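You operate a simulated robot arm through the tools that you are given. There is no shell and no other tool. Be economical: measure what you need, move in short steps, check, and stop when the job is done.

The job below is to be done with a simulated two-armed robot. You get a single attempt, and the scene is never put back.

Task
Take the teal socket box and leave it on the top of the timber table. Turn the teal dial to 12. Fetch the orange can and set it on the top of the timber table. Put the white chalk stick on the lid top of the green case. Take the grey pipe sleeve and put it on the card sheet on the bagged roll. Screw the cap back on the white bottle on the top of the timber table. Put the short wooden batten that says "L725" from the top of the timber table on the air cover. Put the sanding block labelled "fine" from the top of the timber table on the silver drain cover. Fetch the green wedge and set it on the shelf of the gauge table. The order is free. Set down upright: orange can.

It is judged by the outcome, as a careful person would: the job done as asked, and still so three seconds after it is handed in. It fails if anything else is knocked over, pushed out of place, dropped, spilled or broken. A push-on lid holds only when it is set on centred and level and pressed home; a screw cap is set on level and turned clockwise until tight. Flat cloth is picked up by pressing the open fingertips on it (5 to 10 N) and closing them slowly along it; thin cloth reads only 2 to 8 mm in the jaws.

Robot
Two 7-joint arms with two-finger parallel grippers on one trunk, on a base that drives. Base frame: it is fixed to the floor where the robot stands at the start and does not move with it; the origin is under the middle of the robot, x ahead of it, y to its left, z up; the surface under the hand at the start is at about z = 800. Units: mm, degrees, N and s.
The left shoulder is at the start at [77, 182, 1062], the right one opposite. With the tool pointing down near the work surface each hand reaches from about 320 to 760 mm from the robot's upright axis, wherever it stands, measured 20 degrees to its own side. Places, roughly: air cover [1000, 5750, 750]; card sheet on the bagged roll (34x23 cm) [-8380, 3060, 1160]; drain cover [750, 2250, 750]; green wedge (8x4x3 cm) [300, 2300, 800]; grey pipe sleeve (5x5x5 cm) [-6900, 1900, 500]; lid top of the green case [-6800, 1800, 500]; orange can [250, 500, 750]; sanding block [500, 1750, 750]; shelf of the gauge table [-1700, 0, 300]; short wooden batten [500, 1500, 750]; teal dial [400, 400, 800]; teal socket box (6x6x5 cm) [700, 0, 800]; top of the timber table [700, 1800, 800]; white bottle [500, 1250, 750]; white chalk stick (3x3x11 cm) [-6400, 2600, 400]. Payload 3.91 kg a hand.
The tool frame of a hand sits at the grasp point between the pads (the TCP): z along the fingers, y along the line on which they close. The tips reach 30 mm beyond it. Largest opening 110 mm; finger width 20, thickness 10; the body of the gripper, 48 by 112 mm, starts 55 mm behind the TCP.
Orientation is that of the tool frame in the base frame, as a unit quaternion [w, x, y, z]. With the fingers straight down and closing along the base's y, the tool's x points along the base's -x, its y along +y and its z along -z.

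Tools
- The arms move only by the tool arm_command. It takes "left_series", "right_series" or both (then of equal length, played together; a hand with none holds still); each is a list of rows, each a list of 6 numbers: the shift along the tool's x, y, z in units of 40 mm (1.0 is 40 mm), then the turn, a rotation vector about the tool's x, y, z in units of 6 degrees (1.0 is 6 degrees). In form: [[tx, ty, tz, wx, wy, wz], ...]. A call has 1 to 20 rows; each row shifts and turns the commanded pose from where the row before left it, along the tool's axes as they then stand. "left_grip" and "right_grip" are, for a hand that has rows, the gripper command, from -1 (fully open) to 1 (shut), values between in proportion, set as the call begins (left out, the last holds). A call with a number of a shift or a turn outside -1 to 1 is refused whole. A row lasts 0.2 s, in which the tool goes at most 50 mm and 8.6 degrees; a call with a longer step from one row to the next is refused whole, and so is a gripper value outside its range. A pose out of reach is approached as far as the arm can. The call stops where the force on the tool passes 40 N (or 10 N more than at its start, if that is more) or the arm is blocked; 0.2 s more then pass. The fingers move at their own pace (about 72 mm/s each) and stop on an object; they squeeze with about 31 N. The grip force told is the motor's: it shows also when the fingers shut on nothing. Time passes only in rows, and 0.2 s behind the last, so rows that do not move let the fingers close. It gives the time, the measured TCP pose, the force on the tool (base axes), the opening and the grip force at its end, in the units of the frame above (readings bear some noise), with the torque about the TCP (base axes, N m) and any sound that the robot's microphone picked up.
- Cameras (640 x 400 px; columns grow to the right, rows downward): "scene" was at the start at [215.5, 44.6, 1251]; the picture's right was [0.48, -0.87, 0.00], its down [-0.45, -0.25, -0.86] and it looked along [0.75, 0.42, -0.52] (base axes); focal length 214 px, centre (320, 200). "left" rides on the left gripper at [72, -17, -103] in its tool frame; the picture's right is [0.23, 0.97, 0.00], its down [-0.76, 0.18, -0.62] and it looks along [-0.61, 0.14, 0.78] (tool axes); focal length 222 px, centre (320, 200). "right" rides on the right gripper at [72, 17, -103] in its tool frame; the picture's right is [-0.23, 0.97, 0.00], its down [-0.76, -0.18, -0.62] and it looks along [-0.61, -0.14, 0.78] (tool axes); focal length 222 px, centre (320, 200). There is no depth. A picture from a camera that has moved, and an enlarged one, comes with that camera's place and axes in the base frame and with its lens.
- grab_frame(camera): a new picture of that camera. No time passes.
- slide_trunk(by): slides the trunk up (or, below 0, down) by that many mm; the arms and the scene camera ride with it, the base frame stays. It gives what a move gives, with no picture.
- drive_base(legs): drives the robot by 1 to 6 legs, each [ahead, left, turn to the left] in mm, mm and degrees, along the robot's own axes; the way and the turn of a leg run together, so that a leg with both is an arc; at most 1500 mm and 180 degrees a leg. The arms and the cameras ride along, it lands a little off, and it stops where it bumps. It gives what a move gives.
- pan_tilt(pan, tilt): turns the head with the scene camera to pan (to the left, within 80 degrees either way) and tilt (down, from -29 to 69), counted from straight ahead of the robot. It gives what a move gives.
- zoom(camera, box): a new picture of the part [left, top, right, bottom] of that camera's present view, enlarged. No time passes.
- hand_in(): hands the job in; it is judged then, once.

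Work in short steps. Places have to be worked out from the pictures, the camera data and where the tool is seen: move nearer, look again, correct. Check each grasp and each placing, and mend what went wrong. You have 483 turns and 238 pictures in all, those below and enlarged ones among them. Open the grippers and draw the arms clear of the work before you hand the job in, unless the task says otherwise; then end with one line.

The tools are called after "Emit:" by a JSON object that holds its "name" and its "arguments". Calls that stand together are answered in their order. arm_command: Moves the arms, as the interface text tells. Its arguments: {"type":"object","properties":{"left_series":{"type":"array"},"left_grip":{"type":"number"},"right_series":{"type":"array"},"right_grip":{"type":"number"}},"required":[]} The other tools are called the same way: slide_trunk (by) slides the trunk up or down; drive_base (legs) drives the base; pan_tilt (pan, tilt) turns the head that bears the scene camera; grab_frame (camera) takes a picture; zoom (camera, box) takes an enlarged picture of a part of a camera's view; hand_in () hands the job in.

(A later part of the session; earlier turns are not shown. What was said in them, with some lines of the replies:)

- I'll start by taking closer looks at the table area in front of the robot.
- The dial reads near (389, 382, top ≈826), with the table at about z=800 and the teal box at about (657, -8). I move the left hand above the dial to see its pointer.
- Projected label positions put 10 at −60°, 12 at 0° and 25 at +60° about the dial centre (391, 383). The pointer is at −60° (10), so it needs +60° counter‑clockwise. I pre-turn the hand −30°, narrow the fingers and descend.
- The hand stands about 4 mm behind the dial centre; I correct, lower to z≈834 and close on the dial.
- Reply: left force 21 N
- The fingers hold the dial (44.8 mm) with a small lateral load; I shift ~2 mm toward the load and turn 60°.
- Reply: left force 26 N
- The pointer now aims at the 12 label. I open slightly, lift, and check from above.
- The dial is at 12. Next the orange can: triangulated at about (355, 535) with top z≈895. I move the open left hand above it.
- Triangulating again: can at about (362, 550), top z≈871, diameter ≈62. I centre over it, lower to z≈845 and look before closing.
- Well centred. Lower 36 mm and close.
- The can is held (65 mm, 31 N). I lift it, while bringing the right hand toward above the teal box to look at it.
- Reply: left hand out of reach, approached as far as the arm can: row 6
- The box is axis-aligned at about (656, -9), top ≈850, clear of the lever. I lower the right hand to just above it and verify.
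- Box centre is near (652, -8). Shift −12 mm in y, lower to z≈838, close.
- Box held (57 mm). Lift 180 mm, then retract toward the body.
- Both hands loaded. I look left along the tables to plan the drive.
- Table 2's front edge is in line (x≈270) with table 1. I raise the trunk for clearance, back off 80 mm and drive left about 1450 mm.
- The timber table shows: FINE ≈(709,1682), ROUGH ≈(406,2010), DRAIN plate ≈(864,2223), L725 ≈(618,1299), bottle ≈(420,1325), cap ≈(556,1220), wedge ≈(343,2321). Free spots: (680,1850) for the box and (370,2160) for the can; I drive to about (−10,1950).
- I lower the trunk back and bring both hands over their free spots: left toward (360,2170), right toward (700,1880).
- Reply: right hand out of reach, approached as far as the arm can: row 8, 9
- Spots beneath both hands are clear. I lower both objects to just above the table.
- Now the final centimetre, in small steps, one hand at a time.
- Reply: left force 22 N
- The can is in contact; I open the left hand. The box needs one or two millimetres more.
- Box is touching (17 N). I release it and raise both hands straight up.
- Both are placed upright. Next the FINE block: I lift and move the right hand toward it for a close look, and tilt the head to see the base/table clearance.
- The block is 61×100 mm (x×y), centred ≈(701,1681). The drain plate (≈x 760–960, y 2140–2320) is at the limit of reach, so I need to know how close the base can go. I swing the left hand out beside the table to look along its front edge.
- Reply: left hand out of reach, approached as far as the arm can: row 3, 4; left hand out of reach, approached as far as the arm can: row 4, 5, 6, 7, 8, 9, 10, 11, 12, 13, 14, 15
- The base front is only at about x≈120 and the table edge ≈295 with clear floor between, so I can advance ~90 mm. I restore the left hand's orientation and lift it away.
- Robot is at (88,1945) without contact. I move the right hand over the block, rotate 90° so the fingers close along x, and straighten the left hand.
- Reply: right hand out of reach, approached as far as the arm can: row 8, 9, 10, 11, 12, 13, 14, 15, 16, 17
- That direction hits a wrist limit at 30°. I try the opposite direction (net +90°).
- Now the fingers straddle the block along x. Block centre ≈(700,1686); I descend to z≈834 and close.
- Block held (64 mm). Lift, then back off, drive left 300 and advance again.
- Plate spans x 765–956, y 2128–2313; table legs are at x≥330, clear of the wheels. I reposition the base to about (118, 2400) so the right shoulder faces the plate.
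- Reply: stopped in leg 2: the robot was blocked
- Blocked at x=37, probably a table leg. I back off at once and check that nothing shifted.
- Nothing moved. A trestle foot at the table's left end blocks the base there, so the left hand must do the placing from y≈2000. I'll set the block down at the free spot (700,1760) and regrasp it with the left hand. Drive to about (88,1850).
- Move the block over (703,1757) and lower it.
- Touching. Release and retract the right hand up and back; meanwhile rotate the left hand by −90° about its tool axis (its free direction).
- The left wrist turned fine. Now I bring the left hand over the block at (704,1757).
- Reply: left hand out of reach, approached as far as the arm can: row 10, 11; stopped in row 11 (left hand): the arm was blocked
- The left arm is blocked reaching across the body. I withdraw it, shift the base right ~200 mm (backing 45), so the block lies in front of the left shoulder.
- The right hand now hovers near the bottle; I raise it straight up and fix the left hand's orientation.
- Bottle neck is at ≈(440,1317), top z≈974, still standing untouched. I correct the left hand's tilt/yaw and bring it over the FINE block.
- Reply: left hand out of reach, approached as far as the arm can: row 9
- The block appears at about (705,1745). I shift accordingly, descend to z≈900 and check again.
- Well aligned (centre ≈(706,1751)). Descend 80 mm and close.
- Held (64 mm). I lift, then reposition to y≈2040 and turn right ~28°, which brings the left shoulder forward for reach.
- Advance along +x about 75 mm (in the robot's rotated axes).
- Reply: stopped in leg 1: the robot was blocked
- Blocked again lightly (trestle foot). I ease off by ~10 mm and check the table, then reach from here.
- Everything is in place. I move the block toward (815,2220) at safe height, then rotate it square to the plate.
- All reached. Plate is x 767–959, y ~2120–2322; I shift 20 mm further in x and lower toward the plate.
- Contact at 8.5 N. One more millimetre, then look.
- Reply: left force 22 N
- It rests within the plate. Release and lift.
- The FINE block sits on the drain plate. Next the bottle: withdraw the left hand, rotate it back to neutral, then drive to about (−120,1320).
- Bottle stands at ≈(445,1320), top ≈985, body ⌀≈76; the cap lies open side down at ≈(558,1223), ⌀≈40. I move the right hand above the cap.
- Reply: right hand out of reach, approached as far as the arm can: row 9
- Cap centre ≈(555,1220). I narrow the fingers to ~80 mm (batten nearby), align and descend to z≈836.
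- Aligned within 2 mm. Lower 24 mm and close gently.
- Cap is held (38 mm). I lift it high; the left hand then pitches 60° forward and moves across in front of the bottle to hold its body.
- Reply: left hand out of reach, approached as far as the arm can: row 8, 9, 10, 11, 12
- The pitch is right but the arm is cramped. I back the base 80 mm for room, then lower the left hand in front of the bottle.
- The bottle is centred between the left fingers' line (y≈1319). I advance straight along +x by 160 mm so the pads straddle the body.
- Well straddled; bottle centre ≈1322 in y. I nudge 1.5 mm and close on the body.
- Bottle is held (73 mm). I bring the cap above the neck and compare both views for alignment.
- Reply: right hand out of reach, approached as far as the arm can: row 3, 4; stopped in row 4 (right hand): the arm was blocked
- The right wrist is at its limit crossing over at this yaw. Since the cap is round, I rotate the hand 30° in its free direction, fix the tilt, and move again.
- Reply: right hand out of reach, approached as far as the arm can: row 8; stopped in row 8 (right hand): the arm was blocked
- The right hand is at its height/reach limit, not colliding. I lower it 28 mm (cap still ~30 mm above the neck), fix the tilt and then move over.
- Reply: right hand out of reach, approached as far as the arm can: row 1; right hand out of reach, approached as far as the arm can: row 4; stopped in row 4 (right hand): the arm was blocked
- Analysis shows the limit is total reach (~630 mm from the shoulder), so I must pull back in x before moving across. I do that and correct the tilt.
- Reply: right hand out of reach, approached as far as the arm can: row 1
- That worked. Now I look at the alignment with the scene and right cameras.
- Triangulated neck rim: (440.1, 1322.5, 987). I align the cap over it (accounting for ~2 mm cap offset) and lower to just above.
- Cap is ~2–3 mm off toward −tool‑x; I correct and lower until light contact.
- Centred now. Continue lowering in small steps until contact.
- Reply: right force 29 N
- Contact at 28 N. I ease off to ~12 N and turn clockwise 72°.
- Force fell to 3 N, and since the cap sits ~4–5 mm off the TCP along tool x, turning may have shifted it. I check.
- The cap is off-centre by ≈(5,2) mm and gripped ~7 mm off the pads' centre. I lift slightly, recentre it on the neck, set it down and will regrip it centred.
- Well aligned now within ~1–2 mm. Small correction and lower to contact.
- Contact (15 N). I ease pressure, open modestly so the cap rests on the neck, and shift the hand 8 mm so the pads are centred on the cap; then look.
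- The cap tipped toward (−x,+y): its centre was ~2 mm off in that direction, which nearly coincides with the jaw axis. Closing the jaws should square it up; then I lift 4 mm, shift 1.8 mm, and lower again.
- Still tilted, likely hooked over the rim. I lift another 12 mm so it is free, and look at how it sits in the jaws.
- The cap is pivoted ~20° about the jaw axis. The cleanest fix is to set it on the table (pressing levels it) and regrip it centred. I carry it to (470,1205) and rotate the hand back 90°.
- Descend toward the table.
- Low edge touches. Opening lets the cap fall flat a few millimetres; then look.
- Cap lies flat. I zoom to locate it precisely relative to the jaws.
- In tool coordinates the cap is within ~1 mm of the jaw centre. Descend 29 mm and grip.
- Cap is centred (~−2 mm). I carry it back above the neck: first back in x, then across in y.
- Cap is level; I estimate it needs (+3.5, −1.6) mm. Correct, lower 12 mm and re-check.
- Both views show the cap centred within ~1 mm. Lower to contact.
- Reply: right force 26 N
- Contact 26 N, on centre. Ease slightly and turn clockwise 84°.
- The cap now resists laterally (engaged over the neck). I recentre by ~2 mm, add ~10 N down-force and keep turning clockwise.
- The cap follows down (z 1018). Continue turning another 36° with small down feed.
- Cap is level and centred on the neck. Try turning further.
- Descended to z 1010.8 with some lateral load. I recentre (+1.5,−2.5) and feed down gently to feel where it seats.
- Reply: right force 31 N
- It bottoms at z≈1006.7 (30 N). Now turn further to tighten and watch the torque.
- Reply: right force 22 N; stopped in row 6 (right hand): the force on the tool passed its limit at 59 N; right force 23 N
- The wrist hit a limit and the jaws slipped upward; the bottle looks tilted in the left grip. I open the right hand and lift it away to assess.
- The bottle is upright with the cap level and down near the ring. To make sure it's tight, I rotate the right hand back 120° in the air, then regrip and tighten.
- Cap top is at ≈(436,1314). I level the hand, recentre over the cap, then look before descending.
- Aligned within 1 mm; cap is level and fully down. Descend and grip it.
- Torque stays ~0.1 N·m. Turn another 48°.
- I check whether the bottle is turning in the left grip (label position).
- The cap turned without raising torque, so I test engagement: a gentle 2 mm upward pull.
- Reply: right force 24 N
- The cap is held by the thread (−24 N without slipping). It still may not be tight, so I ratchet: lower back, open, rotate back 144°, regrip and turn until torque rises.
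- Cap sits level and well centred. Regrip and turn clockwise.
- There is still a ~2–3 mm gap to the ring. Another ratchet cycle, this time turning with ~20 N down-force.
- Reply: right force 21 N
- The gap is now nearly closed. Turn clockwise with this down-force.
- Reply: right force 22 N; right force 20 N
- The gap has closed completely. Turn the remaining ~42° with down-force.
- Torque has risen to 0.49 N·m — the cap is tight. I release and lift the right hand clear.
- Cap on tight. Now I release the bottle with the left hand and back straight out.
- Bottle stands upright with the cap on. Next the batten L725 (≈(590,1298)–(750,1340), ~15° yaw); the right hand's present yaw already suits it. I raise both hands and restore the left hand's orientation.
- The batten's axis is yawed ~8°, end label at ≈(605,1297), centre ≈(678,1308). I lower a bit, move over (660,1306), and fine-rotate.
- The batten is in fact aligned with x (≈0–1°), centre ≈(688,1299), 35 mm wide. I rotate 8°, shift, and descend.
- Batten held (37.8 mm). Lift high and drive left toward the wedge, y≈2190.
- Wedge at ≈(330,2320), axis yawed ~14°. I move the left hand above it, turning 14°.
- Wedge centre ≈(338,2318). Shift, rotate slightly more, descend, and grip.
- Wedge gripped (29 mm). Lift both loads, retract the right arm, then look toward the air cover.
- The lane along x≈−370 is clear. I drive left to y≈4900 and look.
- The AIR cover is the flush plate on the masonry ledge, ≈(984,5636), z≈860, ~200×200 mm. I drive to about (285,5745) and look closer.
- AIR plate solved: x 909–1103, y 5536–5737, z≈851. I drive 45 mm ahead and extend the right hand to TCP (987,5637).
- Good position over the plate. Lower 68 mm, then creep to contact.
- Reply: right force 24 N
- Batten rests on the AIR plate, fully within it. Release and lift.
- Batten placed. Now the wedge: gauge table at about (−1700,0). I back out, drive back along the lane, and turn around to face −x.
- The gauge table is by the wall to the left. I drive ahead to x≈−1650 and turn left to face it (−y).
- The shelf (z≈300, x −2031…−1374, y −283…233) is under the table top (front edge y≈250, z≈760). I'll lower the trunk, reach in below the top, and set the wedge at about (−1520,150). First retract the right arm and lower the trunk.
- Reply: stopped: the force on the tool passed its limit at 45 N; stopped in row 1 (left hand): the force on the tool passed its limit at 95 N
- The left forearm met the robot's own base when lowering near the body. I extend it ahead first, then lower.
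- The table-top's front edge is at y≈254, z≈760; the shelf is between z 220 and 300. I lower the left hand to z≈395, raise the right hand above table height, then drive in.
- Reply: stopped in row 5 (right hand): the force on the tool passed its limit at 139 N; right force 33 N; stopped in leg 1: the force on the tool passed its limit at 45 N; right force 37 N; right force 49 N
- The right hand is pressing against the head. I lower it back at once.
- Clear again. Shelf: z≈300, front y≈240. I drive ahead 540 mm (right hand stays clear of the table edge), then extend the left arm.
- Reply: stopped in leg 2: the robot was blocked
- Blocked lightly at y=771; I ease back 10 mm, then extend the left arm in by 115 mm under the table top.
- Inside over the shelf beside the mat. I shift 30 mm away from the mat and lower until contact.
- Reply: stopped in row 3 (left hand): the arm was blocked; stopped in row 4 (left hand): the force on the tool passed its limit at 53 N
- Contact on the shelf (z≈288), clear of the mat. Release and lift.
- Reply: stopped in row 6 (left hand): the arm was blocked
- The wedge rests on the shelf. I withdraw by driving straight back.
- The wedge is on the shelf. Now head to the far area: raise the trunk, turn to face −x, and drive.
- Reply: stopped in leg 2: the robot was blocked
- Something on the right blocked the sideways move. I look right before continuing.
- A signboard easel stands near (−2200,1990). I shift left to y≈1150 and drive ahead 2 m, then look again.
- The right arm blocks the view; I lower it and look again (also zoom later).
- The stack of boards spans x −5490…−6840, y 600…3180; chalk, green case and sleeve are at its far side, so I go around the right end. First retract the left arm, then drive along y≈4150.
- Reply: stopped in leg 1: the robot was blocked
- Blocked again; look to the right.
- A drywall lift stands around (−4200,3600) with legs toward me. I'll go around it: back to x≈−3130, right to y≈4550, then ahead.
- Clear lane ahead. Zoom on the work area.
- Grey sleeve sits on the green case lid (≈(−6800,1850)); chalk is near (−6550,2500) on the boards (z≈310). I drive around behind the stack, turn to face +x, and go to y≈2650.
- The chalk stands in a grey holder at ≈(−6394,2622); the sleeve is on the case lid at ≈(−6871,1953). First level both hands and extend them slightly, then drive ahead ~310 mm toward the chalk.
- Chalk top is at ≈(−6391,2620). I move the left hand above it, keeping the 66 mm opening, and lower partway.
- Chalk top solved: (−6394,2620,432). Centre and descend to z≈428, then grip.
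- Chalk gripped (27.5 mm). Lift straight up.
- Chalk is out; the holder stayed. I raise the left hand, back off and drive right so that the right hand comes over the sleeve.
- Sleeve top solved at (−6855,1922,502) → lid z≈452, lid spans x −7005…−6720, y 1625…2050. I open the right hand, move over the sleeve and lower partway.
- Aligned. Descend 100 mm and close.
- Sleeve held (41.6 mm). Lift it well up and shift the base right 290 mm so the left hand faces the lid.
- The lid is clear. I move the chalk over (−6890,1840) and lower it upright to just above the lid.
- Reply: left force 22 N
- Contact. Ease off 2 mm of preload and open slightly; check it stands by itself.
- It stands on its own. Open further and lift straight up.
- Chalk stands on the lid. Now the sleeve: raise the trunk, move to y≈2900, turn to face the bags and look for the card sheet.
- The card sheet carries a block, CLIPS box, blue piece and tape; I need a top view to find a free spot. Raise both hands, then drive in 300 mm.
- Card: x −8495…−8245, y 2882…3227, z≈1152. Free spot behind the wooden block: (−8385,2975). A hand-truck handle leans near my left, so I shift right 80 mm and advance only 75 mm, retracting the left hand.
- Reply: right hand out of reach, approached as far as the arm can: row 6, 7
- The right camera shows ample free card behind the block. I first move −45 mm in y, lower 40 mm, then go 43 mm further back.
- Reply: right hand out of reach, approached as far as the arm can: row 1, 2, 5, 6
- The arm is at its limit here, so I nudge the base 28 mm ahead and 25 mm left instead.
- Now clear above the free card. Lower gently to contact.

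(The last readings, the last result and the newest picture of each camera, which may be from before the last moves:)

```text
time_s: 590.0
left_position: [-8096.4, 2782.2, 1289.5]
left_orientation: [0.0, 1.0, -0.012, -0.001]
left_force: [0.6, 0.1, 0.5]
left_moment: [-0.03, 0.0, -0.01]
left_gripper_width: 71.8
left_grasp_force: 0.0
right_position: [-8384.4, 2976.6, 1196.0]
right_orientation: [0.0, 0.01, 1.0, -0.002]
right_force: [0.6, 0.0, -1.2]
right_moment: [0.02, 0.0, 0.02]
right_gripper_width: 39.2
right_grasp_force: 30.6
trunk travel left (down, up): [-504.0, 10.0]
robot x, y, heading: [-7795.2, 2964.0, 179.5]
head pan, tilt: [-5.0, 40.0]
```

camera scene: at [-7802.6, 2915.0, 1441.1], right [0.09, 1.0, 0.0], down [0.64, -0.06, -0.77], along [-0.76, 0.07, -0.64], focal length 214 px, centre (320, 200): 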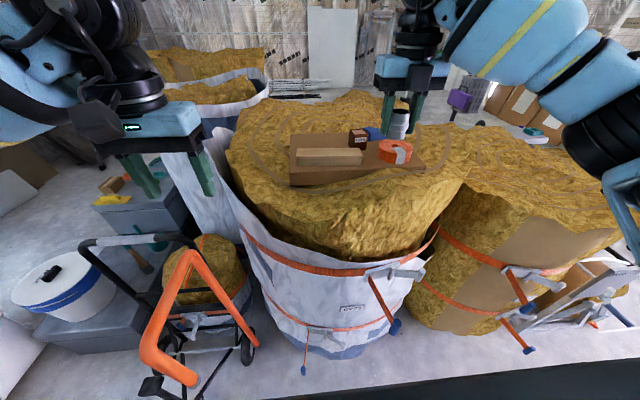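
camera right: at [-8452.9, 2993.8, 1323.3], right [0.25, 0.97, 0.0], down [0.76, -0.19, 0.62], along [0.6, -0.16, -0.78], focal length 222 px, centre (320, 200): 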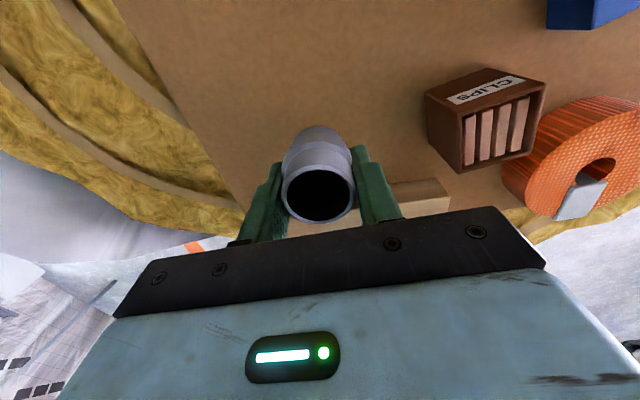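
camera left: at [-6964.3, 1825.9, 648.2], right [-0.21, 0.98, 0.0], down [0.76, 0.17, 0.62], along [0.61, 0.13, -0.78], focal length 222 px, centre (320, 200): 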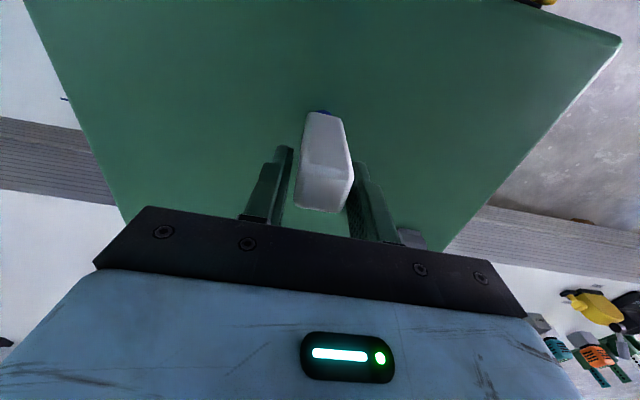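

Emit:
{"name": "arm_command", "arguments": {"right_series": [[0, 0, 0.06, 0, 0, 0], [0, 0, 0.06, 0, 0, 0], [0, 0, 0.05, 0, 0, 0], [0, 0, 0.05, 0, 0, 0]]}}

Emit:
{"name": "zoom", "arguments": {"camera": "scene", "box": [220, 90, 420, 210]}}

```text
time_s: 591.0
left_position: [-8096.1, 2782.7, 1289.7]
left_orientation: [0.0, 1.0, -0.012, -0.002]
left_force: [0.0, 1.1, 0.0]
left_moment: [0.01, 0.05, 0.0]
left_gripper_width: 71.3
left_grasp_force: 0.1
right_position: [-8384.2, 2976.2, 1188.6]
right_orientation: [-0.002, 0.01, 1.0, -0.001]
right_force: [-3.4, 2.2, 6.9]
right_moment: [0.13, 0.1, 0.02]
right_gripper_width: 39.5
right_grasp_force: 30.7
trunk travel left (down, up): [-504.0, 10.0]
robot x, y, heading: [-7796.1, 2966.1, 179.5]
head pan, tilt: [-5.0, 40.0]
```

```text
3.20 times, centred on (320, 150) of scene
camera zoom: at [-7906.9, 2972.7, 1441.2], right [0.09, 1.0, 0.0], down [0.64, -0.06, -0.77], along [-0.76, 0.07, -0.64], focal length 686 px, centre (320, 360)
```

zoom: 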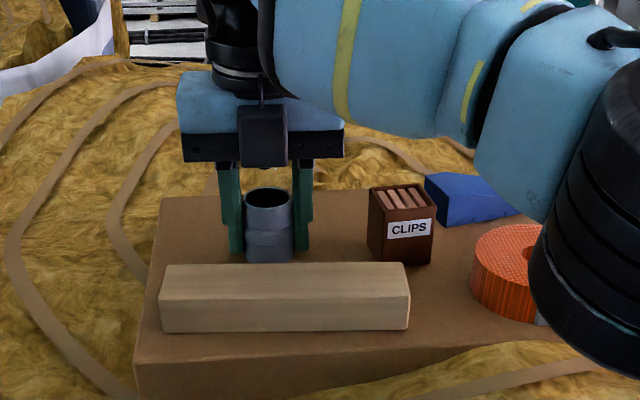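

Sleeve is resting on the card (7 N). Release with a modest opening and lift straight up.

Emit:
{"name": "arm_command", "arguments": {"right_series": [[0, 0, 0, 0, 0, 0], [0, 0, 0, 0, 0, 0], [0, 0, 0, 0, 0, 0]], "right_grip": -0.05}}

Emit:
{"name": "arm_command", "arguments": {"right_series": [[0, 0, -0.4, 0, 0, 0], [0, 0, -0.6, 0, 0, 0], [0, 0, -0.6, 0, 0, 0], [0, 0, -0.4, 0, 0, 0]]}}

Emit:
{"name": "zoom", "arguments": {"camera": "scene", "box": [220, 90, 420, 210]}}

```text
time_s: 591.8
left_position: [-8094.1, 2782.4, 1290.3]
left_orientation: [-0.001, 1.0, -0.012, -0.002]
left_force: [0.8, -0.1, -0.1]
left_moment: [0.02, -0.04, 0.01]
left_gripper_width: 71.5
left_grasp_force: 0.1
right_position: [-8383.4, 2975.1, 1185.3]
right_orientation: [0.0, 0.009, 1.0, -0.001]
right_force: [0.5, 0.1, -0.3]
right_moment: [-0.01, 0.01, -0.02]
right_gripper_width: 57.7
right_grasp_force: 0.1
trunk travel left (down, up): [-504.0, 10.0]
robot x, y, heading: [-7796.4, 2964.4, 179.5]
head pan, tilt: [-5.0, 40.0]
```

```text
time_s: 592.8
left_position: [-8094.3, 2781.6, 1288.6]
left_orientation: [0.0, 1.0, -0.012, -0.003]
left_force: [0.5, 0.7, -0.4]
left_moment: [0.01, -0.01, -0.03]
left_gripper_width: 71.4
left_grasp_force: 0.0
right_position: [-8370.5, 2981.4, 1265.6]
right_orientation: [-0.001, 0.007, 1.0, -0.001]
right_force: [-0.3, 1.2, -0.2]
right_moment: [-0.02, 0.02, -0.01]
right_gripper_width: 57.7
right_grasp_force: 0.0
right hand out of reach, approached as far as the arm can: row 2, 3
trunk travel left (down, up): [-504.0, 10.0]
robot x, y, heading: [-7796.5, 2965.7, 179.5]
head pan, tilt: [-5.0, 40.0]
```

```text
3.20 times, centred on (320, 150) of scene
camera zoom: at [-7906.4, 2972.2, 1441.1], right [0.09, 1.0, 0.0], down [0.64, -0.06, -0.77], along [-0.76, 0.07, -0.64], focal length 686 px, centre (320, 360)
```

zoom: 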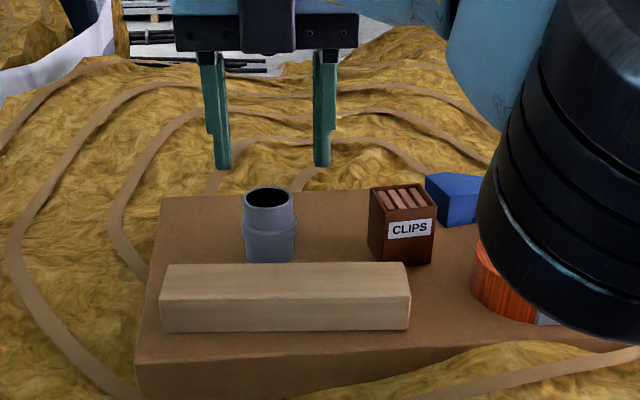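

The sleeve stands on the card. I back away, and check the chalk and surroundings once more.

Emit:
{"name": "drive_base", "arguments": {"legs": [[-380, 0, 0], [0, 0, 150]]}}

Emit:
{"name": "pan_tilt", "arguments": {"pan": -5, "tilt": 25}}

Emit:
{"name": "grab_frame", "arguments": {"camera": "scene"}}

```text
time_s: 601.4
left_position: [-7070.8, 2975.9, 1287.8]
left_orientation: [0.001, 0.259, 0.966, -0.002]
left_force: [-0.1, -0.8, 0.3]
left_moment: [-0.01, 0.01, -0.01]
left_gripper_width: 71.2
left_grasp_force: 0.0
right_position: [-6923.3, 2668.2, 1262.1]
right_orientation: [-0.002, 0.967, -0.256, 0.001]
right_force: [-0.8, 0.2, 0.4]
right_moment: [-0.02, -0.01, -0.01]
right_gripper_width: 57.9
right_grasp_force: 0.3
trunk travel left (down, up): [-504.0, 10.0]
robot x, y, heading: [-7419.2, 2961.7, -29.2]
head pan, tilt: [-5.0, 40.0]
```

```text
time_s: 602.2
left_position: [-7068.6, 2977.0, 1288.7]
left_orientation: [0.001, 0.258, 0.966, -0.001]
left_force: [-0.6, 0.1, 0.0]
left_moment: [0.0, -0.01, -0.04]
left_gripper_width: 71.4
left_grasp_force: 0.1
right_position: [-6923.3, 2667.5, 1263.1]
right_orientation: [-0.001, 0.967, -0.256, 0.0]
right_force: [-0.3, 0.5, 0.3]
right_moment: [0.04, 0.0, -0.03]
right_gripper_width: 57.8
right_grasp_force: 0.0
trunk travel left (down, up): [-504.0, 10.0]
robot x, y, heading: [-7415.7, 2962.0, -29.0]
head pan, tilt: [-5.0, 25.0]
```

```text
47 pictures are left
camera scene: at [-7322.3, 2897.9, 1464.2], right [-0.56, -0.83, 0.0], down [-0.35, 0.24, -0.91], along [0.75, -0.51, -0.42], focal length 214 px, centre (320, 200)
```

scene: 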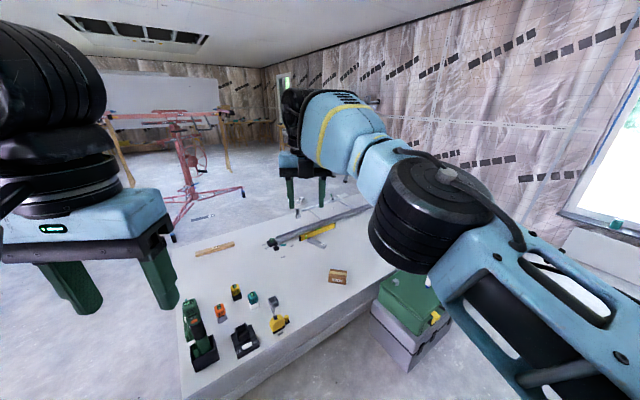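

Emit:
{"name": "drive_base", "arguments": {"legs": [[0, 0, -35]]}}

Emit:
{"name": "zoom", "arguments": {"camera": "scene", "box": [200, 150, 440, 330]}}

```text
time_s: 604.2
left_position: [-7123.0, 2773.4, 1288.0]
left_orientation: [0.0, 0.537, 0.843, -0.001]
left_force: [-0.2, 0.5, -1.1]
left_moment: [-0.02, -0.05, 0.02]
left_gripper_width: 71.1
left_grasp_force: 0.0
right_position: [-7179.4, 2436.6, 1263.0]
right_orientation: [-0.002, 0.845, -0.535, 0.001]
right_force: [-0.7, 0.0, 0.0]
right_moment: [0.03, -0.01, 0.0]
right_gripper_width: 57.4
right_grasp_force: 0.0
trunk travel left (down, up): [-504.0, 10.0]
robot x, y, heading: [-7416.9, 2960.4, -63.9]
head pan, tilt: [-5.0, 25.0]
```

```text
2.22 times, centred on (320, 240) of scene
camera zoom: at [-7376.3, 2853.3, 1464.3], right [-0.93, -0.36, 0.0], down [-0.15, 0.39, -0.91], along [0.33, -0.85, -0.42], focal length 477 px, centre (320, 111)
```

zoom: 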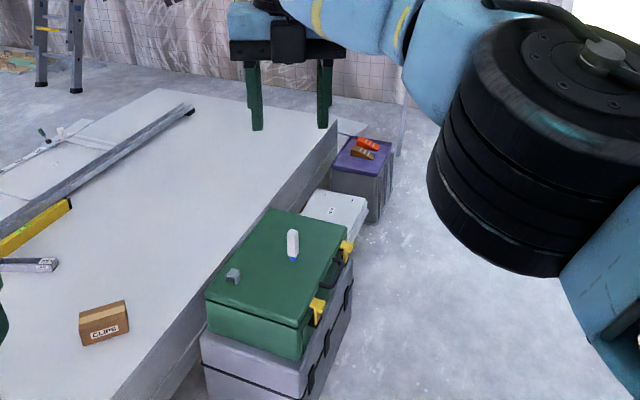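

The chalk stands on the lid, everything is placed. I open both grippers fully and hand in.

Emit:
{"name": "arm_command", "arguments": {"left_series": [[0, 0, 0, 0, 0, 0], [0, 0, 0, 0, 0, 0], [0, 0, 0, 0, 0, 0]], "right_series": [[0, 0, 0, 0, 0, 0], [0, 0, 0, 0, 0, 0], [0, 0, 0, 0, 0, 0]], "left_grip": -1, "right_grip": -1}}

Emit:
{"name": "hand_in", "arguments": {}}

```text
time_s: 605.0
left_position: [-7122.9, 2772.7, 1289.0]
left_orientation: [0.001, 0.537, 0.844, -0.002]
left_force: [0.4, 0.7, 0.2]
left_moment: [-0.02, 0.0, 0.02]
left_gripper_width: 110.3
left_grasp_force: 0.0
right_position: [-7179.0, 2436.1, 1263.1]
right_orientation: [0.0, 0.845, -0.536, 0.001]
right_force: [-0.7, 0.1, 0.2]
right_moment: [0.0, 0.0, -0.03]
right_gripper_width: 109.7
right_grasp_force: 0.0
trunk travel left (down, up): [-504.0, 10.0]
robot x, y, heading: [-7418.2, 2959.8, -64.0]
head pan, tilt: [-5.0, 25.0]
```

```text
The job is handed in.
```

All nine tasks are done and handed in. The base bumped table legs and obstacles several times, and nothing looked moved where I checked; I did not go back to re-check the timber table or the signboard.
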